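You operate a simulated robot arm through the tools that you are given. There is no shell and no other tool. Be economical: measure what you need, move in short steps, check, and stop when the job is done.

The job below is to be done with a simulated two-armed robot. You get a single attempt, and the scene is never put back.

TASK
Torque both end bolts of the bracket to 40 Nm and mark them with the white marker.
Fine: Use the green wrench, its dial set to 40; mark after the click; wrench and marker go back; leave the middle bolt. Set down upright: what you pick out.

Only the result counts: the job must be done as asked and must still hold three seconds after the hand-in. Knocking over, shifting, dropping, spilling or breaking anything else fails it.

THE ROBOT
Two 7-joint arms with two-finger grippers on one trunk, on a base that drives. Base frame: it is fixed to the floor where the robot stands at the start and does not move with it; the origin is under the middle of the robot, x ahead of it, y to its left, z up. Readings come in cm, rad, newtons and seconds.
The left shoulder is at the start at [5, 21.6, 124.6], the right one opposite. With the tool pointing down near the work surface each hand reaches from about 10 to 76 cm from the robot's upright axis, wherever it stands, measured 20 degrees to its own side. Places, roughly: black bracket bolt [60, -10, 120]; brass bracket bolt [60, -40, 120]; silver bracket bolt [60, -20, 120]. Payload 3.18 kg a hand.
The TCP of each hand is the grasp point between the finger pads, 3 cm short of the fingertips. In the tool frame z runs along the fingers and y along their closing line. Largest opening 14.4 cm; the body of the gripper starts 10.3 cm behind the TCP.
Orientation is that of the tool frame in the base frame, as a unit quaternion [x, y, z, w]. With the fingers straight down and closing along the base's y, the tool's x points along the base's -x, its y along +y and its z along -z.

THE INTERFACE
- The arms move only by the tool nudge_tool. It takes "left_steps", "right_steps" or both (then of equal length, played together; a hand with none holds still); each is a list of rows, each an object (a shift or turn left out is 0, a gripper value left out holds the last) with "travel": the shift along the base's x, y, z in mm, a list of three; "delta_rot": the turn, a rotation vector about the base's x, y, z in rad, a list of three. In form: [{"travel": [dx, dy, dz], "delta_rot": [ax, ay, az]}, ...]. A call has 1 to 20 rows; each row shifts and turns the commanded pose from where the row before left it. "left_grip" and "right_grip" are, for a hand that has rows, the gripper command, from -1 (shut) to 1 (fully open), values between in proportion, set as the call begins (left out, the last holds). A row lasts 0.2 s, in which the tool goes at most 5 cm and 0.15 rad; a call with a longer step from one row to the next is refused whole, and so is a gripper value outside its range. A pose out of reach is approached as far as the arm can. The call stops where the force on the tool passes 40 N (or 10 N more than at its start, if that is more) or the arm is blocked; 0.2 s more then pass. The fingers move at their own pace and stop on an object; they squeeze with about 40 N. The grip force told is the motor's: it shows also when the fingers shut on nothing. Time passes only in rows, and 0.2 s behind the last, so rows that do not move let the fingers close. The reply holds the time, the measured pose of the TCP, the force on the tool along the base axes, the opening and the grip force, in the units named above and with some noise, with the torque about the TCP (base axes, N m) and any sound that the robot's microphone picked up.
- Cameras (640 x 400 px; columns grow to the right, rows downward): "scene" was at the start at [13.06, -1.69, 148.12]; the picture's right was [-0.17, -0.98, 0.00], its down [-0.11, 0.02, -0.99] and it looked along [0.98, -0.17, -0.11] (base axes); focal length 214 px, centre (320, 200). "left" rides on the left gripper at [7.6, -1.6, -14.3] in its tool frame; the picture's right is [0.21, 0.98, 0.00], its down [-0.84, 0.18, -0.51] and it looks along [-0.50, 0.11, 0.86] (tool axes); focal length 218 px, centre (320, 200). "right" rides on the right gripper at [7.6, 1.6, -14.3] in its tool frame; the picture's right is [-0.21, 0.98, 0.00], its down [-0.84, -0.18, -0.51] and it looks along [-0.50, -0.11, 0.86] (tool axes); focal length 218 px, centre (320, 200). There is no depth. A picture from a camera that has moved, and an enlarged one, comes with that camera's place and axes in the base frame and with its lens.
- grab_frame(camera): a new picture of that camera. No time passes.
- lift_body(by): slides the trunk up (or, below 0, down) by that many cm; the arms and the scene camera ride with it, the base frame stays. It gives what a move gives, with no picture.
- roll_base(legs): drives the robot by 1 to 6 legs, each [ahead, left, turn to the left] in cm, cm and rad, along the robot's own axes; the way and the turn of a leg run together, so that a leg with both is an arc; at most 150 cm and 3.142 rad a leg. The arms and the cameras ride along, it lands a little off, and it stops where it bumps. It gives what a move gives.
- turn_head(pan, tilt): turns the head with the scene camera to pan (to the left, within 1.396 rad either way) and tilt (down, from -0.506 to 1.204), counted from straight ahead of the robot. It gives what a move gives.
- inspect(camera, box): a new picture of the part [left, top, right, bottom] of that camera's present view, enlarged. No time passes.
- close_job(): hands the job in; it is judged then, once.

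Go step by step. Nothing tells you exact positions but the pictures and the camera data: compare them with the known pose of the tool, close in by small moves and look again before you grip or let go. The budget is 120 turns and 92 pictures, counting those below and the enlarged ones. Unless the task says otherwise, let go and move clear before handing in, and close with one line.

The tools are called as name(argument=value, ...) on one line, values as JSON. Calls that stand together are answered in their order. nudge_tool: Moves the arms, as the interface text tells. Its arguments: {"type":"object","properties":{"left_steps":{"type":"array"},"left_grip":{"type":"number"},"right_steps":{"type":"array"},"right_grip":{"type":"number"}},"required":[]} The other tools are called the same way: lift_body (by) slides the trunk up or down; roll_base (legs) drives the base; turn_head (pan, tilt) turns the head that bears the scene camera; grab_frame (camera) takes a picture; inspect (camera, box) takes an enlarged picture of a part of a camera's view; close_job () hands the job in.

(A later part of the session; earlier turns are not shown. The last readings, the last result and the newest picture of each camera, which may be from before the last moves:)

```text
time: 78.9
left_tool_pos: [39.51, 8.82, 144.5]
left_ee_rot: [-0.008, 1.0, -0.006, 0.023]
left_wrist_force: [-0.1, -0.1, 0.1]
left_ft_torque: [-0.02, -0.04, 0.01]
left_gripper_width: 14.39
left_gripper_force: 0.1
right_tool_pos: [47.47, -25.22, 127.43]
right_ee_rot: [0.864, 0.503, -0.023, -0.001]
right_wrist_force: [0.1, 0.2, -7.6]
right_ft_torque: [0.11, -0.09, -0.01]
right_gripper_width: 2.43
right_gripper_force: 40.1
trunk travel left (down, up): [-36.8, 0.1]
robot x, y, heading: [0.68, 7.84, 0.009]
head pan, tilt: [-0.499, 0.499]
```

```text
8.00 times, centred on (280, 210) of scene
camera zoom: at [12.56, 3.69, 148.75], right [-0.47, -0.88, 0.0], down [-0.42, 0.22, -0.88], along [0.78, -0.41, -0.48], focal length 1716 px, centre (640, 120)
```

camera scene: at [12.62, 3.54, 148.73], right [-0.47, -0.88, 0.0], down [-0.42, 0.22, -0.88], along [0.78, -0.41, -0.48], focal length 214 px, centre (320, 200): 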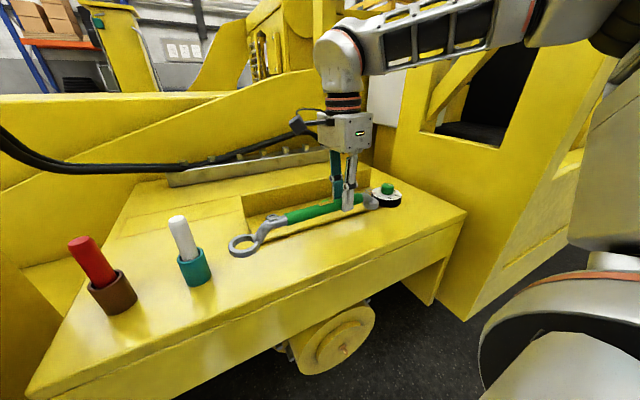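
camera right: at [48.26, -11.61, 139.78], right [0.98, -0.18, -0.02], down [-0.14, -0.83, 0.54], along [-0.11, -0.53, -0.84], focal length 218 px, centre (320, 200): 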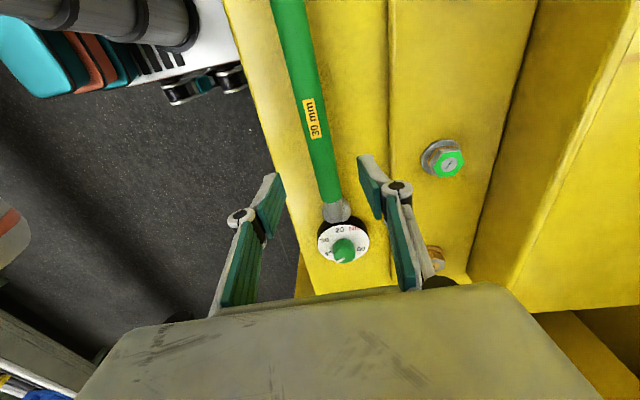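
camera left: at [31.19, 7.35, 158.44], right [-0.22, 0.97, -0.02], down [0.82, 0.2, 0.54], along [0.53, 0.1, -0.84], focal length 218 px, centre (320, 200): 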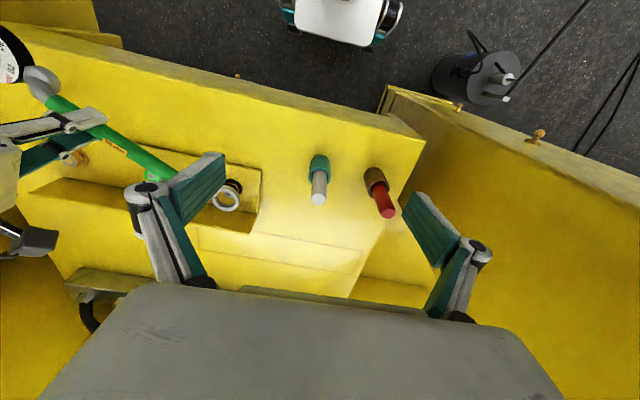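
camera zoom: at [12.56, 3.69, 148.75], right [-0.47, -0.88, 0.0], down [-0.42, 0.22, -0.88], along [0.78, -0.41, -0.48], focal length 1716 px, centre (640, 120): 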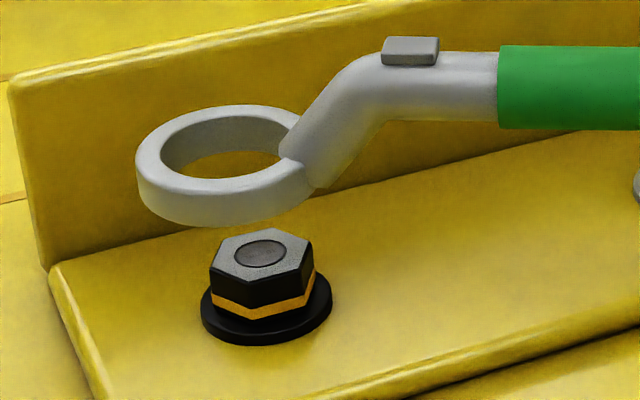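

Triangulation gives ring (56.5, -5.8, 124.2) and bolt top (58.9, -7.0, 118.9). I shift by +24, -12 mm, lower part way and re-check.

nudge_tool(right_steps=[{"travel": [24, -12, 0]}, {"travel": [0, 0, -20]}, {"travel": [0, 0, -10]}, {"travel": [0, 0, 0]}])

inspect(camera="left", box=[190, 160, 270, 220])

inspect(camera="scene", box=[240, 185, 320, 235])

```text
time: 79.9
left_tool_pos: [39.53, 8.77, 144.66]
left_ee_rot: [-0.008, 1.0, -0.005, 0.023]
left_wrist_force: [-0.6, 0.4, 0.2]
left_ft_torque: [-0.01, 0.0, 0.04]
left_gripper_width: 14.41
left_gripper_force: 0.0
right_tool_pos: [49.9, -26.41, 124.14]
right_ee_rot: [0.864, 0.502, -0.022, -0.001]
right_wrist_force: [-0.3, 0.4, -7.2]
right_ft_torque: [0.16, -0.09, 0.02]
right_gripper_width: 2.39
right_gripper_force: 40.2
trunk travel left (down, up): [-36.8, 0.1]
robot x, y, heading: [0.57, 7.86, 0.017]
head pan, tilt: [-0.499, 0.499]
```

```text
6.67 times, centred on (230, 190) of left
camera zoom: at [31.21, 7.21, 158.41], right [-0.22, 0.97, -0.02], down [0.82, 0.2, 0.54], along [0.53, 0.11, -0.84], focal length 1455 px, centre (920, 267)
```

zoom: 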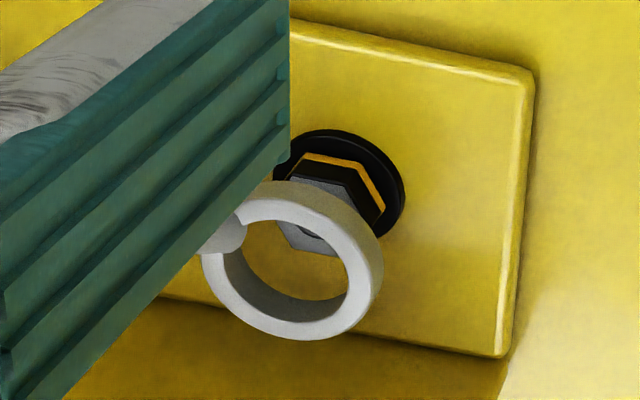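

```text
8.00 times, centred on (280, 210) of scene
camera zoom: at [12.59, 3.56, 148.74], right [-0.47, -0.88, 0.0], down [-0.42, 0.22, -0.88], along [0.78, -0.41, -0.48], focal length 1716 px, centre (640, 120)
```

zoom: 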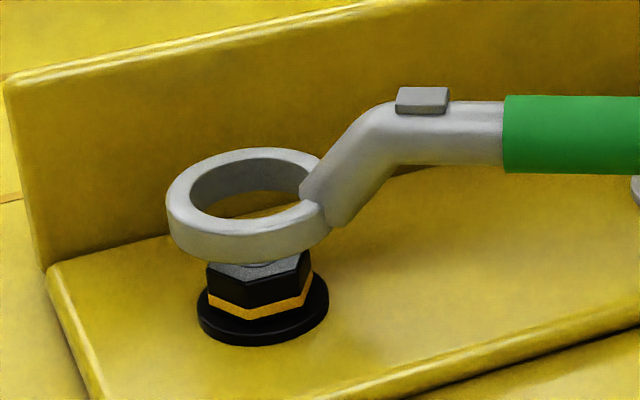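

The ring is now nearly concentric at z≈121. I lower another 8 mm and compare directly.

nudge_tool(right_steps=[{"travel": [0, -1, -8]}, {"travel": [0, 0, 0]}])

inspect(camera="left", box=[200, 165, 264, 213])

inspect(camera="scene", box=[250, 200, 298, 230])

```text
time: 80.5
left_tool_pos: [39.45, 8.86, 144.64]
left_ee_rot: [-0.007, 1.0, -0.005, 0.023]
left_wrist_force: [0.7, -0.6, -0.4]
left_ft_torque: [-0.02, 0.0, -0.02]
left_gripper_width: 14.42
left_gripper_force: 0.1
right_tool_pos: [49.91, -26.41, 123.46]
right_ee_rot: [0.864, 0.503, -0.021, -0.002]
right_wrist_force: [1.0, 0.5, -1.9]
right_ft_torque: [1.15, -0.58, -0.05]
right_gripper_width: 2.38
right_gripper_force: 39.8
trunk travel left (down, up): [-36.8, 0.1]
robot x, y, heading: [0.66, 8.1, 0.011]
head pan, tilt: [-0.499, 0.499]
```

```text
8.33 times, centred on (232, 189) of left
camera zoom: at [31.17, 7.21, 158.42], right [-0.22, 0.97, -0.02], down [0.82, 0.2, 0.54], along [0.53, 0.11, -0.84], focal length 1819 px, centre (1053, 292)
```

zoom: 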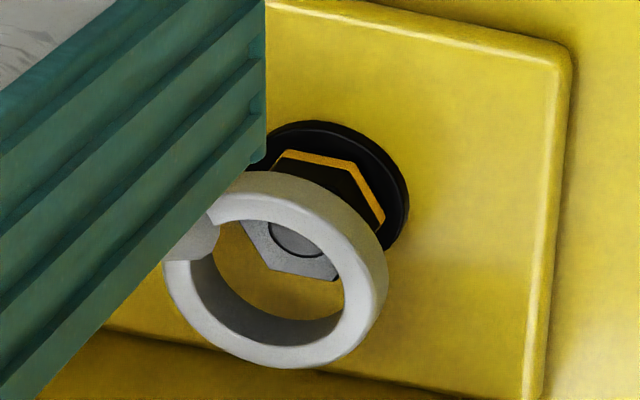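

```text
13.33 times, centred on (274, 215) of scene
camera zoom: at [12.56, 3.56, 148.75], right [-0.47, -0.88, 0.0], down [-0.42, 0.22, -0.88], along [0.78, -0.41, -0.48], focal length 2860 px, centre (933, 0)
```

zoom: 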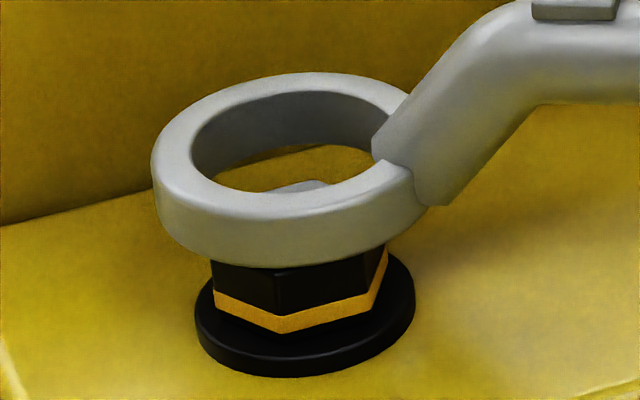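

The force shows the ring resting on the bolt's top, with the offset mostly along x. I lift slightly, shift about -4, +2 mm and try again.

nudge_tool(right_steps=[{"travel": [0, 0, 5]}, {"travel": [-4, 2, 0]}, {"travel": [0, 0, 0]}, {"travel": [0, 0, -6]}, {"travel": [0, 0, -5]}, {"travel": [0, 0, 0]}])

inspect(camera="left", box=[200, 165, 264, 213])

inspect(camera="scene", box=[250, 200, 298, 230])

```text
time: 81.9
left_tool_pos: [39.48, 8.75, 144.59]
left_ee_rot: [-0.008, 1.0, -0.006, 0.023]
left_wrist_force: [0.1, 0.7, -0.4]
left_ft_torque: [0.02, -0.02, -0.04]
left_gripper_width: 14.4
left_gripper_force: 0.0
right_tool_pos: [49.54, -26.48, 122.95]
right_ee_rot: [0.864, 0.502, -0.022, -0.002]
right_wrist_force: [0.5, -0.5, -2.7]
right_ft_torque: [1.03, -0.54, -0.13]
right_gripper_width: 2.41
right_gripper_force: 40.7
trunk travel left (down, up): [-36.8, 0.1]
robot x, y, heading: [0.32, 7.74, 0.009]
head pan, tilt: [-0.499, 0.499]
```

```text
8.33 times, centred on (232, 189) of left
camera zoom: at [31.18, 7.19, 158.42], right [-0.22, 0.97, -0.02], down [0.82, 0.2, 0.54], along [0.53, 0.11, -0.84], focal length 1819 px, centre (1053, 292)
```

zoom: 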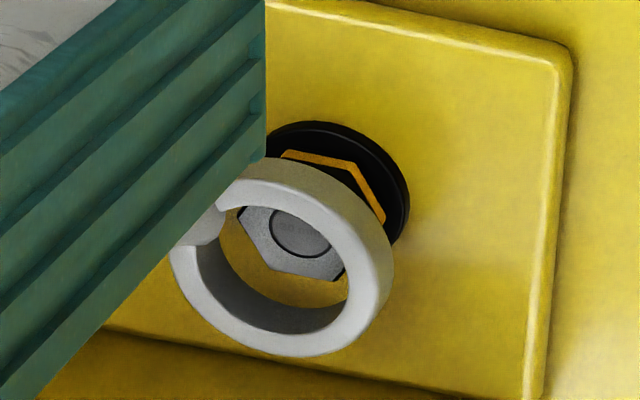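

```text
13.33 times, centred on (274, 215) of scene
camera zoom: at [12.56, 3.54, 148.74], right [-0.47, -0.88, 0.0], down [-0.42, 0.22, -0.88], along [0.78, -0.41, -0.48], focal length 2860 px, centre (933, 0)
```

zoom: 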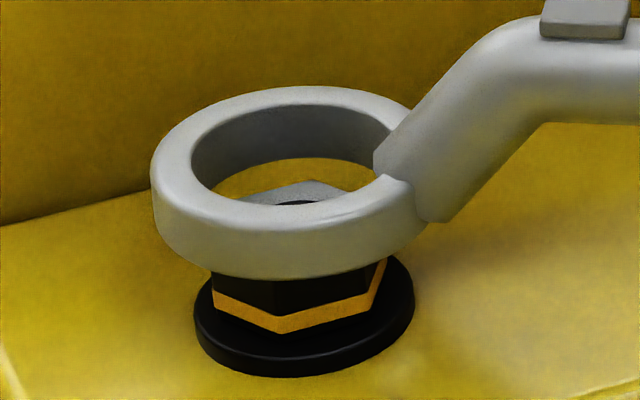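

Both views still ask for a few mm toward -x. Another small lift, shift and lower.

nudge_tool(right_steps=[{"travel": [0, 0, 8]}, {"travel": [-4, 2, 0]}, {"travel": [0, 0, 0]}, {"travel": [0, 0, -8]}, {"travel": [0, 0, -5]}, {"travel": [0, 0, 0]}])

inspect(camera="left", box=[200, 165, 264, 213])

inspect(camera="scene", box=[250, 200, 298, 230])

```text
time: 83.3
left_tool_pos: [39.49, 8.69, 144.59]
left_ee_rot: [-0.007, 1.0, -0.006, 0.023]
left_wrist_force: [0.7, 0.4, 0.4]
left_ft_torque: [-0.01, 0.02, -0.02]
left_gripper_width: 14.4
left_gripper_force: 0.1
right_tool_pos: [49.17, -26.17, 122.28]
right_ee_rot: [0.864, 0.502, -0.023, -0.002]
right_wrist_force: [-0.1, -0.2, -7.8]
right_ft_torque: [0.16, -0.08, 0.0]
right_gripper_width: 2.38
right_gripper_force: 39.8
trunk travel left (down, up): [-36.8, 0.1]
robot x, y, heading: [0.67, 7.72, 0.006]
head pan, tilt: [-0.499, 0.499]
```

```text
8.33 times, centred on (232, 189) of left
camera zoom: at [31.22, 7.19, 158.41], right [-0.22, 0.97, -0.02], down [0.82, 0.2, 0.54], along [0.53, 0.11, -0.84], focal length 1819 px, centre (1053, 292)
```

zoom: 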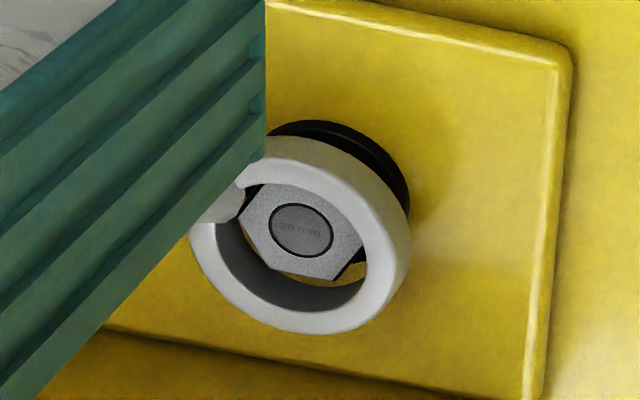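

```text
13.33 times, centred on (274, 215) of scene
camera zoom: at [12.6, 3.54, 148.74], right [-0.47, -0.88, 0.0], down [-0.42, 0.22, -0.88], along [0.78, -0.41, -0.48], focal length 2860 px, centre (933, 0)
```

zoom: 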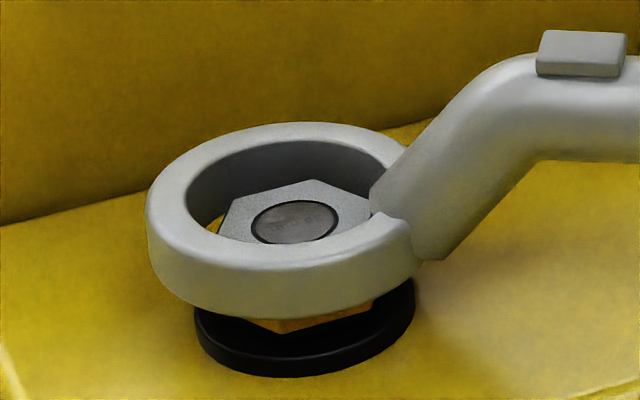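

The ring is around the black bolt's head ("30 mm"). I lower it a few mm more to seat it.

nudge_tool(right_steps=[{"travel": [0, 0, -3]}, {"travel": [0, 0, -3]}, {"travel": [0, 0, 0]}])

```text
time: 84.1
left_tool_pos: [39.51, 8.65, 144.55]
left_ee_rot: [-0.008, 1.0, -0.006, 0.023]
left_wrist_force: [-0.5, 0.0, 0.3]
left_ft_torque: [0.0, -0.05, 0.0]
left_gripper_width: 14.42
left_gripper_force: 0.0
right_tool_pos: [49.21, -26.11, 121.75]
right_ee_rot: [0.864, 0.502, -0.022, -0.002]
right_wrist_force: [0.5, -0.3, -8.3]
right_ft_torque: [0.14, -0.07, 0.03]
right_gripper_width: 2.41
right_gripper_force: 39.7
trunk travel left (down, up): [-36.8, 0.1]
robot x, y, heading: [0.3, 7.78, 0.013]
head pan, tilt: [-0.499, 0.499]
```

Seated. I now swing the handle clockwise in small arcs about the bolt and watch force and sound.

nudge_tool(right_steps=[{"travel": [-9.6, 4.7, 0], "delta_rot": [0, 0, -0.05]}, {"travel": [-9.3, 5.2, 0], "delta_rot": [0, 0, -0.05]}, {"travel": [-9.1, 5.7, 0], "delta_rot": [0, 0, -0.05]}, {"travel": [-8.8, 6.1, 0], "delta_rot": [0, 0, -0.05]}])

```text
time: 85.1
left_tool_pos: [39.38, 8.73, 144.57]
left_ee_rot: [-0.007, 1.0, -0.004, 0.023]
left_wrist_force: [-0.1, -0.4, -0.4]
left_ft_torque: [0.0, 0.01, -0.01]
left_gripper_width: 14.42
left_gripper_force: 0.1
right_tool_pos: [45.39, -23.91, 121.83]
right_ee_rot: [0.91, 0.414, -0.022, -0.003]
right_wrist_force: [0.4, -0.1, -5.9]
right_ft_torque: [0.12, -0.15, 1.0]
right_gripper_width: 2.43
right_gripper_force: 40.1
trunk travel left (down, up): [-36.8, 0.1]
robot x, y, heading: [0.44, 7.48, 0.009]
head pan, tilt: [-0.499, 0.499]
```

A 1 Nm reaction has appeared, so the ring is gripping. Continuing the arc.

nudge_tool(right_steps=[{"travel": [-8.5, 6.6, 0], "delta_rot": [0, 0, -0.05]}, {"travel": [-8.1, 7.0, 0], "delta_rot": [0, 0, -0.05]}, {"travel": [-7.8, 7.4, 0], "delta_rot": [0, 0, -0.05]}, {"travel": [-7.4, 7.7, 0], "delta_rot": [0, 0, -0.05]}])

```text
time: 86.1
left_tool_pos: [39.67, 8.73, 144.56]
left_ee_rot: [-0.008, 1.0, -0.005, 0.023]
left_wrist_force: [-0.2, 0.6, 0.3]
left_ft_torque: [0.01, 0.0, 0.01]
left_gripper_width: 14.45
left_gripper_force: 0.1
right_tool_pos: [42.48, -21.19, 121.87]
right_ee_rot: [0.946, 0.322, -0.021, -0.006]
right_wrist_force: [8.3, 2.3, -6.7]
right_ft_torque: [0.32, -0.64, 1.16]
right_gripper_width: 2.48
right_gripper_force: 39.6
trunk travel left (down, up): [-36.8, 0.1]
robot x, y, heading: [0.62, 7.91, 0.014]
head pan, tilt: [-0.499, 0.499]
```

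Resistance is rising (8 N). Continuing the arc.

nudge_tool(right_steps=[{"travel": [-7.0, 8.1, 0], "delta_rot": [0, 0, -0.05]}, {"travel": [-6.6, 8.4, 0], "delta_rot": [0, 0, -0.05]}, {"travel": [-6.1, 8.8, 0], "delta_rot": [0, 0, -0.05]}, {"travel": [-5.7, 9.1, 0], "delta_rot": [0, 0, -0.05]}])

inspect(camera="scene", box=[200, 160, 400, 285])

```text
time: 87.1
left_tool_pos: [39.84, 8.72, 144.45]
left_ee_rot: [-0.008, 1.0, -0.005, 0.022]
left_wrist_force: [0.1, -0.4, 0.4]
left_ft_torque: [-0.04, -0.01, 0.01]
left_gripper_width: 14.39
left_gripper_force: 0.2
right_tool_pos: [40.08, -17.63, 121.6]
right_ee_rot: [0.974, 0.225, -0.021, -0.008]
right_wrist_force: [21.0, 0.3, -9.2]
right_ft_torque: [0.0, -0.7, 0.98]
right_gripper_width: 2.48
right_gripper_force: 39.4
trunk travel left (down, up): [-36.8, 0.1]
robot x, y, heading: [0.91, 8.05, 0.011]
head pan, tilt: [-0.499, 0.499]
```

```text
3.20 times, centred on (300, 222) of scene
camera zoom: at [12.92, 3.58, 148.71], right [-0.47, -0.88, 0.0], down [-0.43, 0.22, -0.88], along [0.77, -0.41, -0.48], focal length 686 px, centre (384, 128)
```

zoom: 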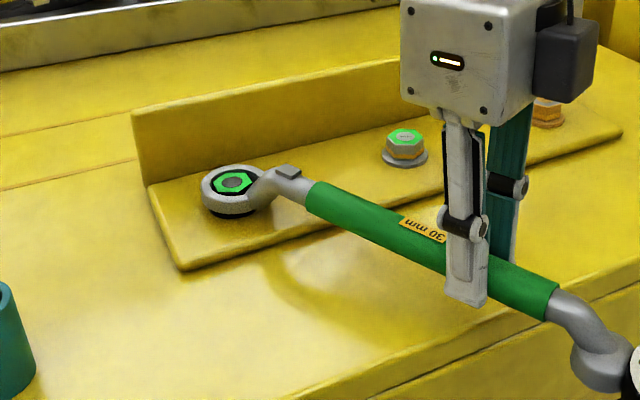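

The black bolt's top has turned green, like the already-done middle one, though no click was reported. I zoom in before doing more.

inspect(camera="scene", box=[250, 200, 298, 230])

inspect(camera="scene", box=[300, 185, 380, 235])

```text
13.33 times, centred on (274, 215) of scene
camera zoom: at [12.92, 3.58, 148.71], right [-0.47, -0.88, 0.0], down [-0.43, 0.22, -0.88], along [0.77, -0.41, -0.48], focal length 2860 px, centre (933, 0)
```

zoom: 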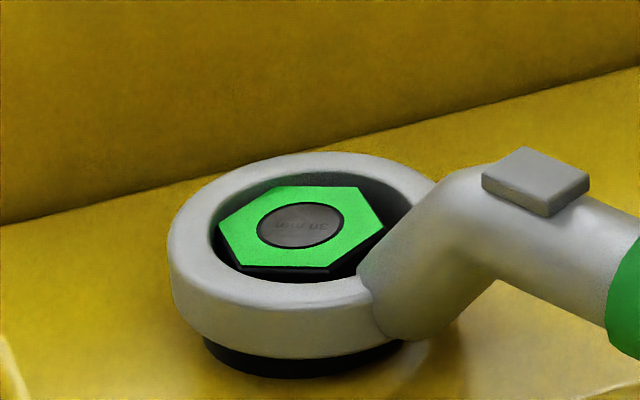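

```text
8.00 times, centred on (340, 210) of scene
camera zoom: at [12.92, 3.58, 148.71], right [-0.47, -0.88, 0.0], down [-0.43, 0.22, -0.88], along [0.77, -0.41, -0.48], focal length 1716 px, centre (160, 120)
```

zoom: 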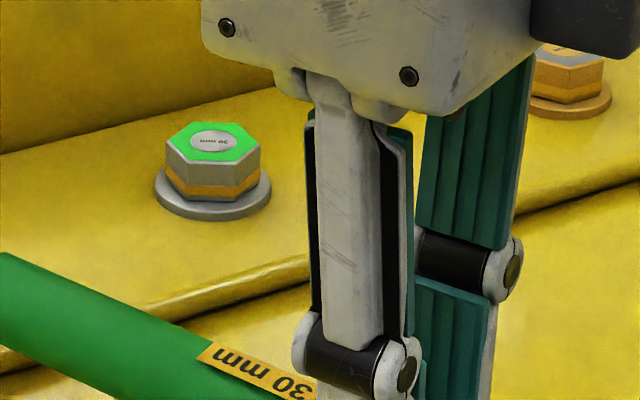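

Green ring on the head, and the head turned with the wrench. I wait one row without moving to see whether a click is reported.

nudge_tool(right_steps=[{"travel": [0, 0, 0]}, {"travel": [0, 0, 0]}])

```text
time: 87.7
left_tool_pos: [39.83, 8.84, 144.55]
left_ee_rot: [-0.008, 1.0, -0.005, 0.022]
left_wrist_force: [-0.1, -0.2, 0.2]
left_ft_torque: [0.0, 0.03, 0.05]
left_gripper_width: 14.4
left_gripper_force: 0.0
right_tool_pos: [40.09, -17.63, 121.68]
right_ee_rot: [0.974, 0.226, -0.02, -0.008]
right_wrist_force: [22.1, 1.4, -7.7]
right_ft_torque: [0.05, -0.89, 0.85]
right_gripper_width: 2.47
right_gripper_force: 39.7
trunk travel left (down, up): [-36.8, 0.1]
robot x, y, heading: [0.39, 7.85, 0.009]
head pan, tilt: [-0.499, 0.499]
```

No sound yet, and part of the load is me pulling outward on the ring. I relieve that and add just a tiny further arc, listening for the click.

nudge_tool(right_steps=[{"travel": [3.5, 2.0, 0]}, {"travel": [-1.5, 4.2, 0], "delta_rot": [0, 0, -0.02]}, {"travel": [-1.5, 4.2, 0], "delta_rot": [0, 0, -0.02]}])

inspect(camera="scene", box=[250, 200, 298, 230])

```text
time: 88.5
left_tool_pos: [39.45, 8.98, 144.55]
left_ee_rot: [-0.008, 1.0, -0.006, 0.023]
left_wrist_force: [-0.8, -0.5, 0.9]
left_ft_torque: [-0.04, 0.01, -0.02]
left_gripper_width: 14.41
left_gripper_force: 0.0
right_tool_pos: [39.62, -16.47, 121.77]
right_ee_rot: [0.978, 0.205, -0.024, -0.008]
right_wrist_force: [-0.1, 2.1, -8.0]
right_ft_torque: [0.07, -0.04, 0.37]
right_gripper_width: 2.44
right_gripper_force: 39.5
trunk travel left (down, up): [-36.8, 0.1]
robot x, y, heading: [0.51, 7.83, 0.007]
head pan, tilt: [-0.499, 0.499]
```

```text
13.33 times, centred on (274, 215) of scene
camera zoom: at [12.54, 3.7, 148.74], right [-0.47, -0.88, 0.0], down [-0.42, 0.22, -0.88], along [0.78, -0.41, -0.48], focal length 2860 px, centre (933, 0)
```

zoom: 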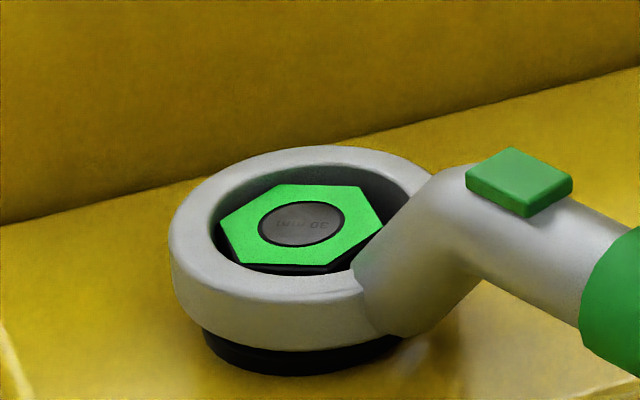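

The block on the wrench has now turned green and the torque has relaxed, so the wrench clicked and the black bolt is done. I lift the ring off and drive right by the bolt spacing toward the brass bolt.

nudge_tool(right_steps=[{"travel": [0, 0, 15]}, {"travel": [0, 0, 20]}, {"travel": [0, 0, 20]}, {"travel": [0, 0, 0]}])

grab_frame(camera="left")

grab_frame(camera="scene")

```text
time: 89.5
left_tool_pos: [39.52, 8.84, 144.65]
left_ee_rot: [-0.009, 1.0, -0.005, 0.023]
left_wrist_force: [0.2, 0.4, 0.3]
left_ft_torque: [-0.07, -0.03, -0.02]
left_gripper_width: 14.4
left_gripper_force: 0.0
right_tool_pos: [39.9, -16.63, 127.41]
right_ee_rot: [0.978, 0.206, -0.021, -0.008]
right_wrist_force: [0.7, -0.2, -7.9]
right_ft_torque: [0.08, -0.18, -0.02]
right_gripper_width: 2.42
right_gripper_force: 40.0
trunk travel left (down, up): [-36.8, 0.1]
robot x, y, heading: [0.21, 7.84, 0.009]
head pan, tilt: [-0.499, 0.499]
```

```text
23 pictures are left
camera left: at [31.22, 7.2, 158.41], right [-0.22, 0.97, -0.02], down [0.82, 0.2, 0.54], along [0.53, 0.11, -0.84], focal length 218 px, centre (320, 200)
```

left: 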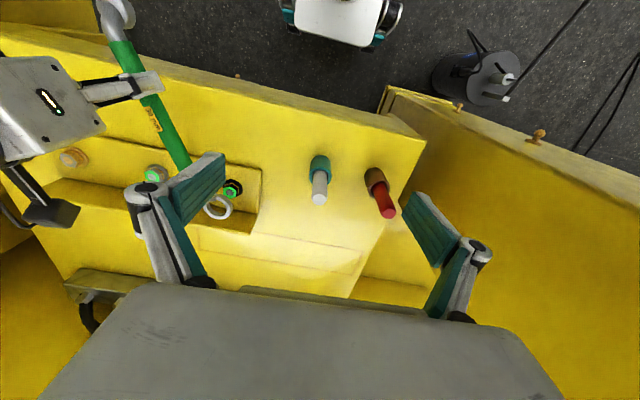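

```text
22 pictures are left
camera scene: at [12.61, 3.55, 148.74], right [-0.47, -0.88, 0.0], down [-0.42, 0.22, -0.88], along [0.78, -0.41, -0.48], focal length 214 px, centre (320, 200)
```

scene: 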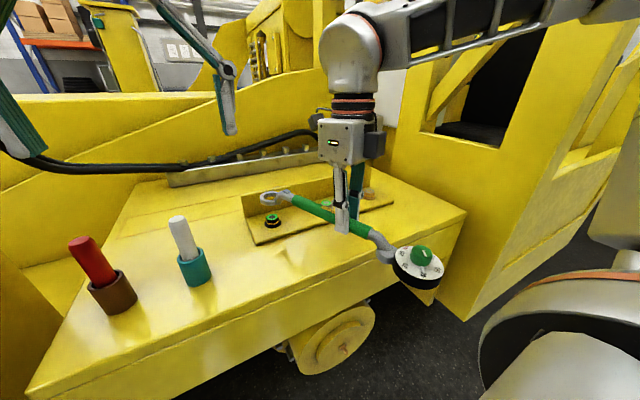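

The ring is free. I drive the base 22 cm right, then swing the wrench so the ring comes over the brass bolt (about [58.2, -37.5]).

roll_base(legs=[[0, -22, 0]])

nudge_tool(right_steps=[{"travel": [6, -34, 0], "delta_rot": [0, 0, 0.077]}, {"travel": [6, -34, 0], "delta_rot": [0, 0, 0.077]}, {"travel": [6, -34, 0], "delta_rot": [0, 0, 0.076]}, {"travel": [6, -30, 0]}, {"travel": [0, 0, 0]}], left_steps=[{"travel": [0, -20, 0]}, {"travel": [0, -20, 0]}, {"travel": [0, -20, 0]}, {"travel": [0, -20, 0]}, {"travel": [0, 0, 0]}])

grab_frame(camera="left")

grab_frame(camera="scene")

```text
time: 92.0
left_tool_pos: [39.62, -13.06, 144.61]
left_ee_rot: [-0.007, 1.0, -0.006, 0.022]
left_wrist_force: [0.2, 0.1, -0.4]
left_ft_torque: [0.0, 0.0, -0.02]
left_gripper_width: 14.4
left_gripper_force: 0.2
right_tool_pos: [40.03, -38.33, 127.29]
right_ee_rot: [0.978, 0.206, -0.021, -0.008]
right_wrist_force: [-0.2, -0.3, -6.8]
right_ft_torque: [0.07, -0.18, -0.02]
right_gripper_width: 2.4
right_gripper_force: 40.5
trunk travel left (down, up): [-36.8, 0.1]
robot x, y, heading: [0.7, -14.12, 0.01]
head pan, tilt: [-0.499, 0.499]
```

```text
time: 93.2
left_tool_pos: [39.72, -20.87, 144.64]
left_ee_rot: [-0.007, 1.0, -0.006, 0.023]
left_wrist_force: [0.3, 0.6, 0.2]
left_ft_torque: [-0.02, 0.04, 0.0]
left_gripper_width: 14.36
left_gripper_force: 0.1
right_tool_pos: [42.51, -51.42, 127.5]
right_ee_rot: [0.948, 0.317, -0.021, -0.006]
right_wrist_force: [0.1, 0.5, -6.8]
right_ft_torque: [0.07, -0.12, 0.0]
right_gripper_width: 2.38
right_gripper_force: 40.0
trunk travel left (down, up): [-36.8, 0.1]
robot x, y, heading: [1.24, -14.05, 0.014]
head pan, tilt: [-0.499, 0.499]
```

```text
21 pictures are left
camera left: at [31.5, -22.39, 158.4], right [-0.22, 0.97, -0.02], down [0.82, 0.2, 0.54], along [0.53, 0.1, -0.84], focal length 218 px, centre (320, 200)
```

left: 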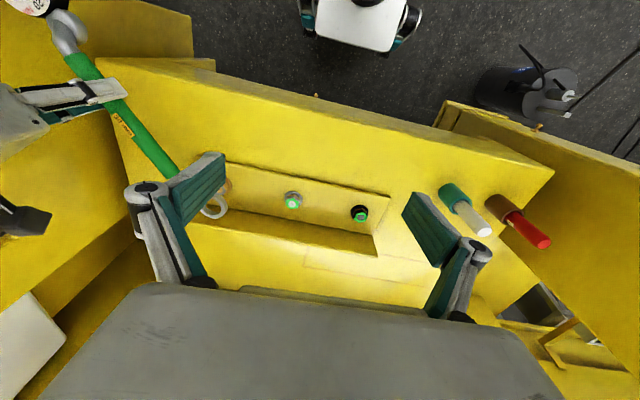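

```text
20 pictures are left
camera scene: at [12.83, -18.13, 148.74], right [-0.47, -0.88, 0.0], down [-0.42, 0.22, -0.88], along [0.78, -0.41, -0.48], focal length 214 px, centre (320, 200)
```

scene: 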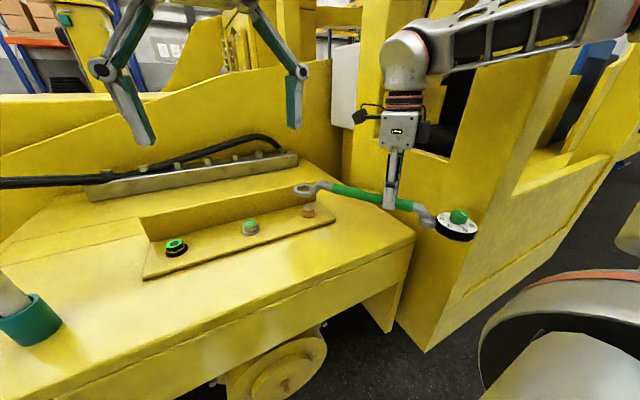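

The ring is near the brass bolt. Zooming in both views for the offset.

inspect(camera="left", box=[180, 165, 260, 225])

inspect(camera="scene", box=[270, 175, 350, 225])

```text
6.67 times, centred on (220, 195) of left
camera zoom: at [31.5, -22.39, 158.4], right [-0.22, 0.97, -0.02], down [0.82, 0.2, 0.54], along [0.53, 0.1, -0.84], focal length 1455 px, centre (987, 233)
```

zoom: 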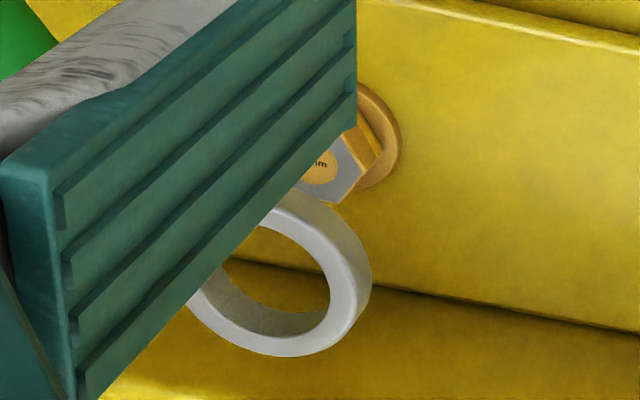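

```text
8.00 times, centred on (310, 200) of scene
camera zoom: at [12.83, -18.13, 148.74], right [-0.47, -0.88, 0.0], down [-0.42, 0.22, -0.88], along [0.78, -0.41, -0.48], focal length 1716 px, centre (400, 200)
```

zoom: 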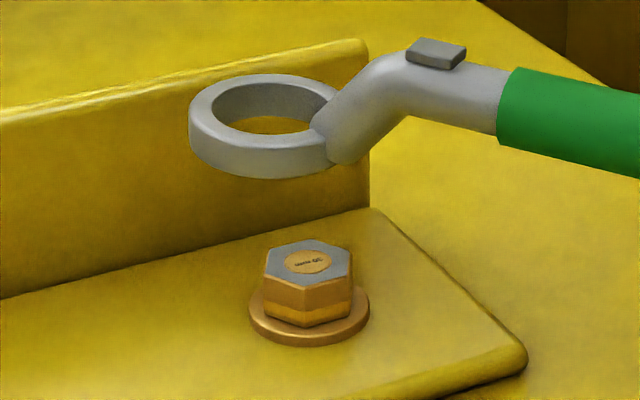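

Estimated offset to the bolt is about (-1, -11) mm. I shift and lower gently, watching the force.

nudge_tool(right_steps=[{"travel": [-1, -11, 0]}, {"travel": [0, 0, -20]}, {"travel": [0, 0, -15]}, {"travel": [0, 0, 0]}, {"travel": [0, 0, -8]}, {"travel": [0, 0, -5]}, {"travel": [0, 0, 0]}])

inspect(camera="scene", box=[284, 195, 332, 225])

```text
time: 94.8
left_tool_pos: [39.7, -21.11, 144.51]
left_ee_rot: [-0.008, 1.0, -0.005, 0.023]
left_wrist_force: [0.6, 0.3, 0.4]
left_ft_torque: [-0.01, 0.01, 0.0]
left_gripper_width: 14.41
left_gripper_force: 0.0
right_tool_pos: [42.45, -52.79, 122.57]
right_ee_rot: [0.948, 0.317, -0.022, -0.007]
right_wrist_force: [0.1, 0.7, -6.7]
right_ft_torque: [0.2, -0.24, 0.15]
right_gripper_width: 2.4
right_gripper_force: 40.0
trunk travel left (down, up): [-36.8, 0.1]
robot x, y, heading: [0.35, -14.06, 0.011]
head pan, tilt: [-0.499, 0.499]
```

```text
13.33 times, centred on (308, 210) of scene
camera zoom: at [12.83, -18.31, 148.74], right [-0.47, -0.88, 0.0], down [-0.42, 0.23, -0.88], along [0.78, -0.41, -0.48], focal length 2860 px, centre (480, 67)
```

zoom: 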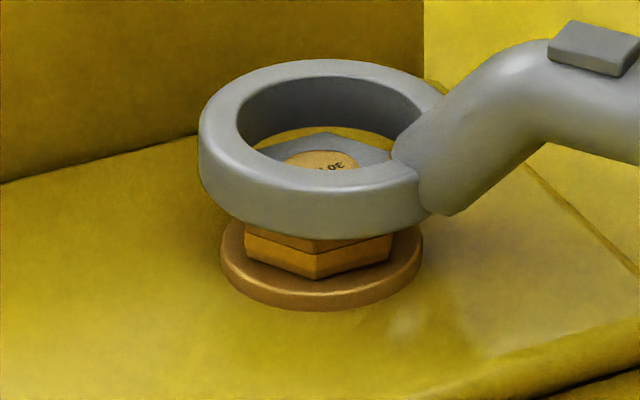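

No significant contact, and the hex shows inside the ring. Lowering a further 8 mm.

nudge_tool(right_steps=[{"travel": [0, 0, -4]}, {"travel": [0, 0, -4]}, {"travel": [0, 0, 0]}])

inspect(camera="scene", box=[284, 195, 332, 225])

```text
time: 95.6
left_tool_pos: [39.8, -21.03, 144.52]
left_ee_rot: [-0.007, 1.0, -0.005, 0.022]
left_wrist_force: [-1.4, 0.0, 0.8]
left_ft_torque: [0.01, 0.0, 0.05]
left_gripper_width: 14.42
left_gripper_force: 0.1
right_tool_pos: [42.39, -52.68, 121.71]
right_ee_rot: [0.949, 0.316, -0.021, -0.006]
right_wrist_force: [1.3, 1.7, -7.3]
right_ft_torque: [0.28, -0.27, 0.31]
right_gripper_width: 2.43
right_gripper_force: 39.4
trunk travel left (down, up): [-36.8, 0.1]
robot x, y, heading: [0.65, -14.26, 0.008]
head pan, tilt: [-0.499, 0.499]
```

```text
13.33 times, centred on (308, 210) of scene
camera zoom: at [12.84, -18.27, 148.74], right [-0.47, -0.88, 0.0], down [-0.42, 0.22, -0.88], along [0.78, -0.41, -0.48], focal length 2860 px, centre (480, 67)
```

zoom: 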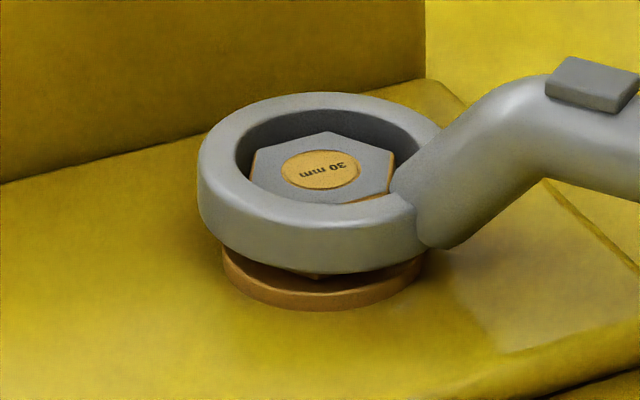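

Fully seated on the brass bolt; the wrench's click block is grey again. I swing clockwise with a better-fitted arc.

nudge_tool(right_steps=[{"travel": [-6.7, 8.4, 0], "delta_rot": [0, 0, -0.05]}, {"travel": [-6.2, 8.8, 0], "delta_rot": [0, 0, -0.05]}, {"travel": [-5.8, 9.1, 0], "delta_rot": [0, 0, -0.05]}, {"travel": [-5.3, 9.3, 0], "delta_rot": [0, 0, -0.05]}])

nudge_tool(right_steps=[{"travel": [-4.9, 9.6, 0], "delta_rot": [0, 0, -0.05]}, {"travel": [-4.3, 9.8, 0], "delta_rot": [0, 0, -0.05]}])

inspect(camera="scene", box=[284, 195, 332, 225])

```text
time: 96.6
left_tool_pos: [39.79, -21.05, 144.58]
left_ee_rot: [-0.007, 1.0, -0.005, 0.023]
left_wrist_force: [-1.0, 0.8, 0.0]
left_ft_torque: [-0.03, -0.03, -0.01]
left_gripper_width: 14.41
left_gripper_force: 0.0
right_tool_pos: [40.04, -49.19, 121.78]
right_ee_rot: [0.975, 0.22, -0.021, -0.008]
right_wrist_force: [-0.2, -0.3, -7.5]
right_ft_torque: [0.07, -0.18, 0.96]
right_gripper_width: 2.43
right_gripper_force: 39.8
trunk travel left (down, up): [-36.8, 0.1]
robot x, y, heading: [0.93, -14.09, 0.004]
head pan, tilt: [-0.499, 0.499]
```

```text
time: 97.2
left_tool_pos: [39.8, -20.87, 144.66]
left_ee_rot: [-0.008, 1.0, -0.006, 0.023]
left_wrist_force: [0.0, 0.6, -0.1]
left_ft_torque: [0.0, -0.01, 0.01]
left_gripper_width: 14.38
left_gripper_force: 0.0
right_tool_pos: [39.1, -47.23, 121.69]
right_ee_rot: [0.985, 0.172, -0.02, -0.009]
right_wrist_force: [0.1, 0.4, -6.5]
right_ft_torque: [0.06, -0.16, 1.36]
right_gripper_width: 2.5
right_gripper_force: 40.0
trunk travel left (down, up): [-36.8, 0.1]
robot x, y, heading: [0.64, -13.75, 0.011]
head pan, tilt: [-0.499, 0.499]
```

```text
13.33 times, centred on (308, 210) of scene
camera zoom: at [12.85, -18.29, 148.74], right [-0.47, -0.88, 0.0], down [-0.42, 0.22, -0.88], along [0.78, -0.41, -0.48], focal length 2860 px, centre (480, 67)
```

zoom: 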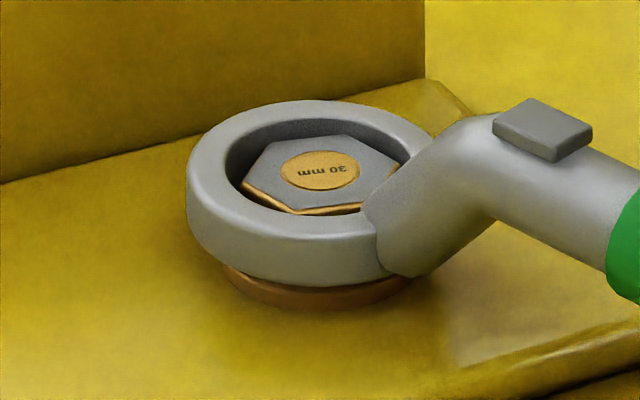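

Not green yet. Continuing in small arcs, judged by torque.

nudge_tool(right_steps=[{"travel": [-3.9, 10.0, 0], "delta_rot": [0, 0, -0.05]}, {"travel": [-3.4, 10.2, 0], "delta_rot": [0, 0, -0.05]}])

nudge_tool(right_steps=[{"travel": [-2.8, 10.3, 0], "delta_rot": [0, 0, -0.05]}])

nudge_tool(right_steps=[{"travel": [-2.3, 10.5, 0], "delta_rot": [0, 0, -0.05]}])

inspect(camera="scene", box=[284, 195, 332, 225])

```text
time: 97.8
left_tool_pos: [39.82, -20.97, 144.56]
left_ee_rot: [-0.008, 1.0, -0.004, 0.024]
left_wrist_force: [-0.3, 0.1, 0.4]
left_ft_torque: [-0.01, 0.0, 0.04]
left_gripper_width: 14.4
left_gripper_force: 0.1
right_tool_pos: [38.48, -45.07, 121.73]
right_ee_rot: [0.992, 0.122, -0.019, -0.01]
right_wrist_force: [3.3, -2.0, -7.5]
right_ft_torque: [-0.04, -0.38, 1.2]
right_gripper_width: 2.51
right_gripper_force: 39.6
trunk travel left (down, up): [-36.8, 0.1]
robot x, y, heading: [1.03, -14.21, 0.012]
head pan, tilt: [-0.499, 0.499]
```

```text
time: 98.2
left_tool_pos: [39.88, -21.09, 144.62]
left_ee_rot: [-0.007, 1.0, -0.004, 0.022]
left_wrist_force: [-0.1, 0.9, -0.5]
left_ft_torque: [-0.05, -0.02, 0.04]
left_gripper_width: 14.39
left_gripper_force: 0.1
right_tool_pos: [38.19, -44.26, 121.74]
right_ee_rot: [0.995, 0.097, -0.019, -0.011]
right_wrist_force: [3.7, -3.4, -8.0]
right_ft_torque: [-0.17, -0.24, 0.96]
right_gripper_width: 2.51
right_gripper_force: 39.9
trunk travel left (down, up): [-36.8, 0.1]
robot x, y, heading: [0.62, -13.88, 0.013]
head pan, tilt: [-0.499, 0.499]
```

```text
time: 98.6
left_tool_pos: [39.92, -21.08, 144.47]
left_ee_rot: [-0.008, 1.0, -0.005, 0.023]
left_wrist_force: [0.2, 0.3, 0.4]
left_ft_torque: [-0.02, 0.0, -0.01]
left_gripper_width: 14.39
left_gripper_force: 0.1
right_tool_pos: [37.87, -43.23, 121.74]
right_ee_rot: [0.997, 0.072, -0.021, -0.011]
right_wrist_force: [7.0, -4.5, -8.7]
right_ft_torque: [-0.29, -0.03, 0.82]
right_gripper_width: 2.53
right_gripper_force: 40.2
trunk travel left (down, up): [-36.8, 0.1]
robot x, y, heading: [0.83, -14.22, 0.008]
head pan, tilt: [-0.499, 0.499]
```

```text
13.33 times, centred on (308, 210) of scene
camera zoom: at [12.96, -18.32, 148.73], right [-0.47, -0.88, 0.0], down [-0.42, 0.23, -0.88], along [0.77, -0.41, -0.48], focal length 2860 px, centre (480, 67)
```

zoom: 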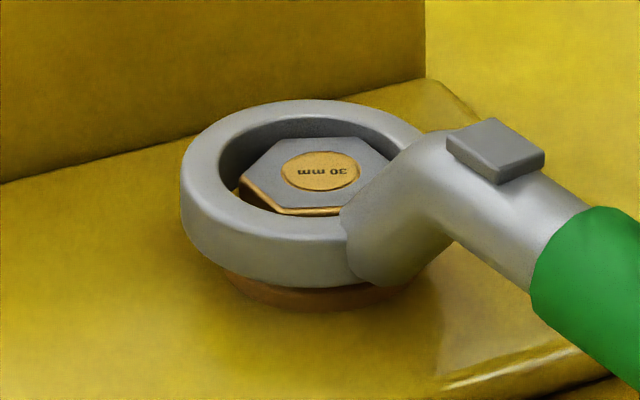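

Torque is about 2 Nm by the sensor, versus about 3 when the black bolt clicked. Continuing slightly, with less outward pull.

nudge_tool(right_steps=[{"travel": [0, 10.6, 0], "delta_rot": [0, 0, -0.05]}, {"travel": [0.2, 10.6, 0], "delta_rot": [0, 0, -0.05]}])

nudge_tool(right_steps=[{"travel": [0.5, 10.6, 0], "delta_rot": [0, 0, -0.05]}])

```text
time: 99.2
left_tool_pos: [39.83, -21.14, 144.47]
left_ee_rot: [-0.008, 1.0, -0.005, 0.023]
left_wrist_force: [-0.4, 0.1, 0.6]
left_ft_torque: [0.0, -0.01, 0.01]
left_gripper_width: 14.37
left_gripper_force: 0.1
right_tool_pos: [37.67, -41.09, 121.68]
right_ee_rot: [0.999, 0.023, -0.02, -0.013]
right_wrist_force: [-0.8, -7.4, -5.6]
right_ft_torque: [-0.27, -0.49, 1.16]
right_gripper_width: 2.53
right_gripper_force: 40.4
trunk travel left (down, up): [-36.8, 0.1]
robot x, y, heading: [0.65, -13.74, 0.011]
head pan, tilt: [-0.499, 0.499]
```

```text
time: 99.6
left_tool_pos: [39.77, -21.23, 144.6]
left_ee_rot: [-0.008, 1.0, -0.005, 0.023]
left_wrist_force: [-0.4, 0.1, -0.2]
left_ft_torque: [-0.02, 0.0, -0.01]
left_gripper_width: 14.41
left_gripper_force: 0.0
right_tool_pos: [37.72, -40.03, 121.67]
right_ee_rot: [1.0, -0.002, -0.019, -0.013]
right_wrist_force: [-4.7, -9.3, -8.2]
right_ft_torque: [-0.4, 0.22, 1.08]
right_gripper_width: 2.54
right_gripper_force: 40.5
trunk travel left (down, up): [-36.8, 0.1]
robot x, y, heading: [0.65, -13.71, 0.01]
head pan, tilt: [-0.499, 0.499]
```

About 3.1 Nm now. One small step at a time, watching for the drop.

nudge_tool(right_steps=[{"travel": [0, 6, 0], "delta_rot": [0, 0, -0.03]}])

nudge_tool(right_steps=[{"travel": [0.2, 6, 0], "delta_rot": [0, 0, -0.03]}])

inspect(camera="scene", box=[284, 195, 332, 225])

```text
time: 100.0
left_tool_pos: [39.83, -20.82, 144.47]
left_ee_rot: [-0.008, 1.0, -0.006, 0.023]
left_wrist_force: [0.3, 0.8, -0.2]
left_ft_torque: [-0.04, -0.03, 0.0]
left_gripper_width: 14.42
left_gripper_force: 0.2
right_tool_pos: [37.95, -39.06, 121.79]
right_ee_rot: [1.0, -0.019, -0.018, -0.013]
right_wrist_force: [-0.7, 1.4, -7.7]
right_ft_torque: [0.02, -0.14, 0.21]
right_gripper_width: 2.43
right_gripper_force: 39.6
trunk travel left (down, up): [-36.8, 0.1]
robot x, y, heading: [0.68, -13.49, 0.007]
head pan, tilt: [-0.499, 0.499]
```

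```text
time: 100.4
left_tool_pos: [39.75, -20.86, 144.6]
left_ee_rot: [-0.008, 1.0, -0.005, 0.023]
left_wrist_force: [0.0, 0.5, 0.7]
left_ft_torque: [-0.03, -0.02, 0.02]
left_gripper_width: 14.4
left_gripper_force: 0.0
right_tool_pos: [37.7, -38.59, 121.81]
right_ee_rot: [0.999, -0.032, -0.019, -0.013]
right_wrist_force: [-3.9, 3.1, -4.9]
right_ft_torque: [0.16, -0.33, 0.68]
right_gripper_width: 2.42
right_gripper_force: 39.8
trunk travel left (down, up): [-36.8, 0.1]
robot x, y, heading: [0.89, -13.93, 0.01]
head pan, tilt: [-0.499, 0.499]
```

```text
13.33 times, centred on (308, 210) of scene
camera zoom: at [12.76, -18.18, 148.75], right [-0.47, -0.88, 0.0], down [-0.42, 0.22, -0.88], along [0.78, -0.41, -0.48], focal length 2860 px, centre (480, 67)
```

zoom: 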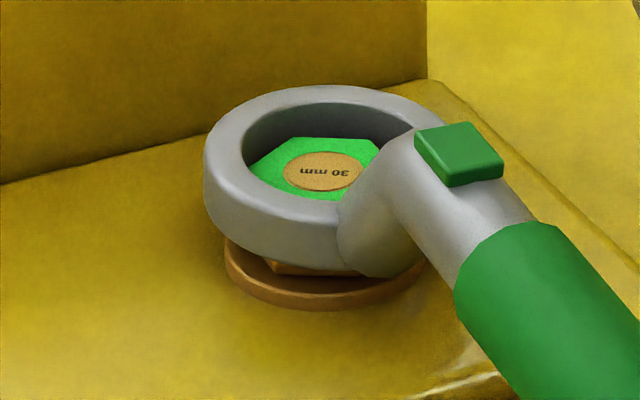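

Both bolts are green and the click block is green too. I lift off, retract the left hand, drive back left and swing the wrench ready for its return.

nudge_tool(right_steps=[{"travel": [0, 0, 20]}, {"travel": [0, 0, 35]}, {"travel": [0, 0, 35]}, {"travel": [0, 0, 18]}, {"travel": [0, 0, 0]}, {"travel": [0, 0, 0]}, {"travel": [0, 0, 0]}, {"travel": [0, 0, 0]}, {"travel": [0, 0, 0]}], left_steps=[{"travel": [0, 30, 0]}, {"travel": [-10, 36, 0]}, {"travel": [-20, 36, -5]}, {"travel": [-22, 36, -5]}, {"travel": [-22, 36, -5]}, {"travel": [-22, 36, -5]}, {"travel": [-22, 36, -5]}, {"travel": [-22, 36, -5]}, {"travel": [0, 0, 0]}])

roll_base(legs=[[0, 22, 0]])

nudge_tool(right_steps=[{"travel": [3, -25, 0], "delta_rot": [0, 0, 0.14]}, {"travel": [3, -25, 0], "delta_rot": [0, 0, 0.14]}, {"travel": [3, -25, 0], "delta_rot": [0, 0, 0.14]}, {"travel": [3, -25, 0], "delta_rot": [0, 0, 0.14]}, {"travel": [3, -25, 0], "delta_rot": [0, 0, 0.14]}, {"travel": [3, -25, 0], "delta_rot": [0, 0, 0.14]}, {"travel": [3, -25, 0], "delta_rot": [0, 0, 0.14]}, {"travel": [2, -20, 0], "delta_rot": [0, 0, 0.14]}, {"travel": [0, 0, 0]}])

```text
time: 102.4
left_tool_pos: [25.79, 6.77, 141.43]
left_ee_rot: [-0.007, 1.0, -0.004, 0.022]
left_wrist_force: [0.7, -0.9, 0.5]
left_ft_torque: [0.06, 0.01, -0.03]
left_gripper_width: 14.4
left_gripper_force: 0.0
right_tool_pos: [37.84, -39.09, 132.45]
right_ee_rot: [0.999, -0.033, -0.018, -0.014]
right_wrist_force: [0.1, -1.8, -7.9]
right_ft_torque: [0.03, -0.15, 0.03]
right_gripper_width: 2.41
right_gripper_force: 40.0
trunk travel left (down, up): [-36.8, 0.1]
robot x, y, heading: [0.44, -14.1, 0.01]
head pan, tilt: [-0.499, 0.499]
```

```text
time: 105.0
left_tool_pos: [25.46, 29.21, 141.41]
left_ee_rot: [-0.009, 1.0, -0.006, 0.022]
left_wrist_force: [-0.4, 0.0, -0.2]
left_ft_torque: [-0.02, 0.0, 0.02]
left_gripper_width: 14.39
left_gripper_force: 0.1
right_tool_pos: [37.47, -16.31, 132.52]
right_ee_rot: [0.999, -0.031, -0.019, -0.013]
right_wrist_force: [0.3, 0.4, -7.3]
right_ft_torque: [-0.03, -0.18, 0.01]
right_gripper_width: 2.42
right_gripper_force: 40.2
trunk travel left (down, up): [-36.8, 0.1]
robot x, y, heading: [0.21, 8.17, 0.016]
head pan, tilt: [-0.499, 0.499]
```

```text
time: 107.0
left_tool_pos: [25.39, 29.22, 141.39]
left_ee_rot: [-0.009, 1.0, -0.005, 0.023]
left_wrist_force: [-0.6, 0.9, -0.4]
left_ft_torque: [-0.01, 0.03, 0.0]
left_gripper_width: 14.38
left_gripper_force: 0.0
right_tool_pos: [39.9, -36.05, 132.56]
right_ee_rot: [0.863, 0.505, -0.022, -0.002]
right_wrist_force: [0.2, 0.1, -6.6]
right_ft_torque: [0.12, -0.1, 0.01]
right_gripper_width: 2.39
right_gripper_force: 40.2
trunk travel left (down, up): [-36.8, 0.1]
robot x, y, heading: [0.23, 8.23, 0.013]
head pan, tilt: [-0.499, 0.499]
```

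All as planned. Now turn left 0.55 rad, then drive toward the wrench's home spot.

roll_base(legs=[[0, 0, 0.55]])

roll_base(legs=[[9.9, -6.2, 0]])

turn_head(pan=-0.5, tilt=0.5)

grab_frame(camera="scene")

```text
time: 109.0
left_tool_pos: [10.61, 39.25, 141.44]
left_ee_rot: [-0.283, 0.959, 0.001, 0.023]
left_wrist_force: [0.2, -0.9, 0.4]
left_ft_torque: [0.03, -0.02, 0.0]
left_gripper_width: 14.39
left_gripper_force: 0.2
right_tool_pos: [57.36, -8.47, 132.48]
right_ee_rot: [0.692, 0.722, -0.021, 0.005]
right_wrist_force: [-0.3, 0.0, -8.4]
right_ft_torque: [0.16, 0.02, -0.02]
right_gripper_width: 2.42
right_gripper_force: 40.2
trunk travel left (down, up): [-36.8, 0.1]
robot x, y, heading: [0.73, 8.02, 0.566]
head pan, tilt: [-0.499, 0.499]
```

```text
time: 110.2
left_tool_pos: [22.22, 39.49, 141.51]
left_ee_rot: [-0.284, 0.959, 0.001, 0.023]
left_wrist_force: [0.1, 0.3, 0.5]
left_ft_torque: [-0.02, 0.0, 0.01]
left_gripper_width: 14.42
left_gripper_force: 0.1
right_tool_pos: [68.78, -8.3, 132.56]
right_ee_rot: [0.692, 0.721, -0.021, 0.005]
right_wrist_force: [-0.3, -0.2, -7.1]
right_ft_torque: [0.17, 0.0, 0.02]
right_gripper_width: 2.42
right_gripper_force: 40.0
trunk travel left (down, up): [-36.8, 0.1]
robot x, y, heading: [12.07, 8.73, 0.567]
head pan, tilt: [-0.499, 0.499]
```

```text
time: 110.8
left_tool_pos: [22.39, 39.48, 141.4]
left_ee_rot: [-0.283, 0.959, 0.002, 0.023]
left_wrist_force: [0.3, -0.6, -0.3]
left_ft_torque: [0.03, 0.01, -0.02]
left_gripper_width: 14.41
left_gripper_force: 0.0
right_tool_pos: [68.85, -8.3, 132.44]
right_ee_rot: [0.692, 0.722, -0.022, 0.004]
right_wrist_force: [0.9, 0.0, -8.5]
right_ft_torque: [0.18, -0.01, 0.0]
right_gripper_width: 2.42
right_gripper_force: 39.8
trunk travel left (down, up): [-36.8, 0.1]
robot x, y, heading: [11.93, 8.54, 0.566]
head pan, tilt: [-0.499, 0.499]
```

```text
12 pictures are left
camera scene: at [24.63, 11.26, 148.73], right [0.07, -1.0, 0.0], down [-0.48, -0.03, -0.88], along [0.88, 0.06, -0.48], focal length 214 px, centre (320, 200)
```

scene: 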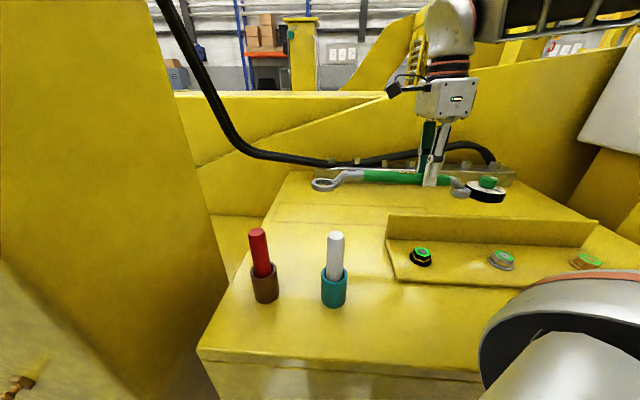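

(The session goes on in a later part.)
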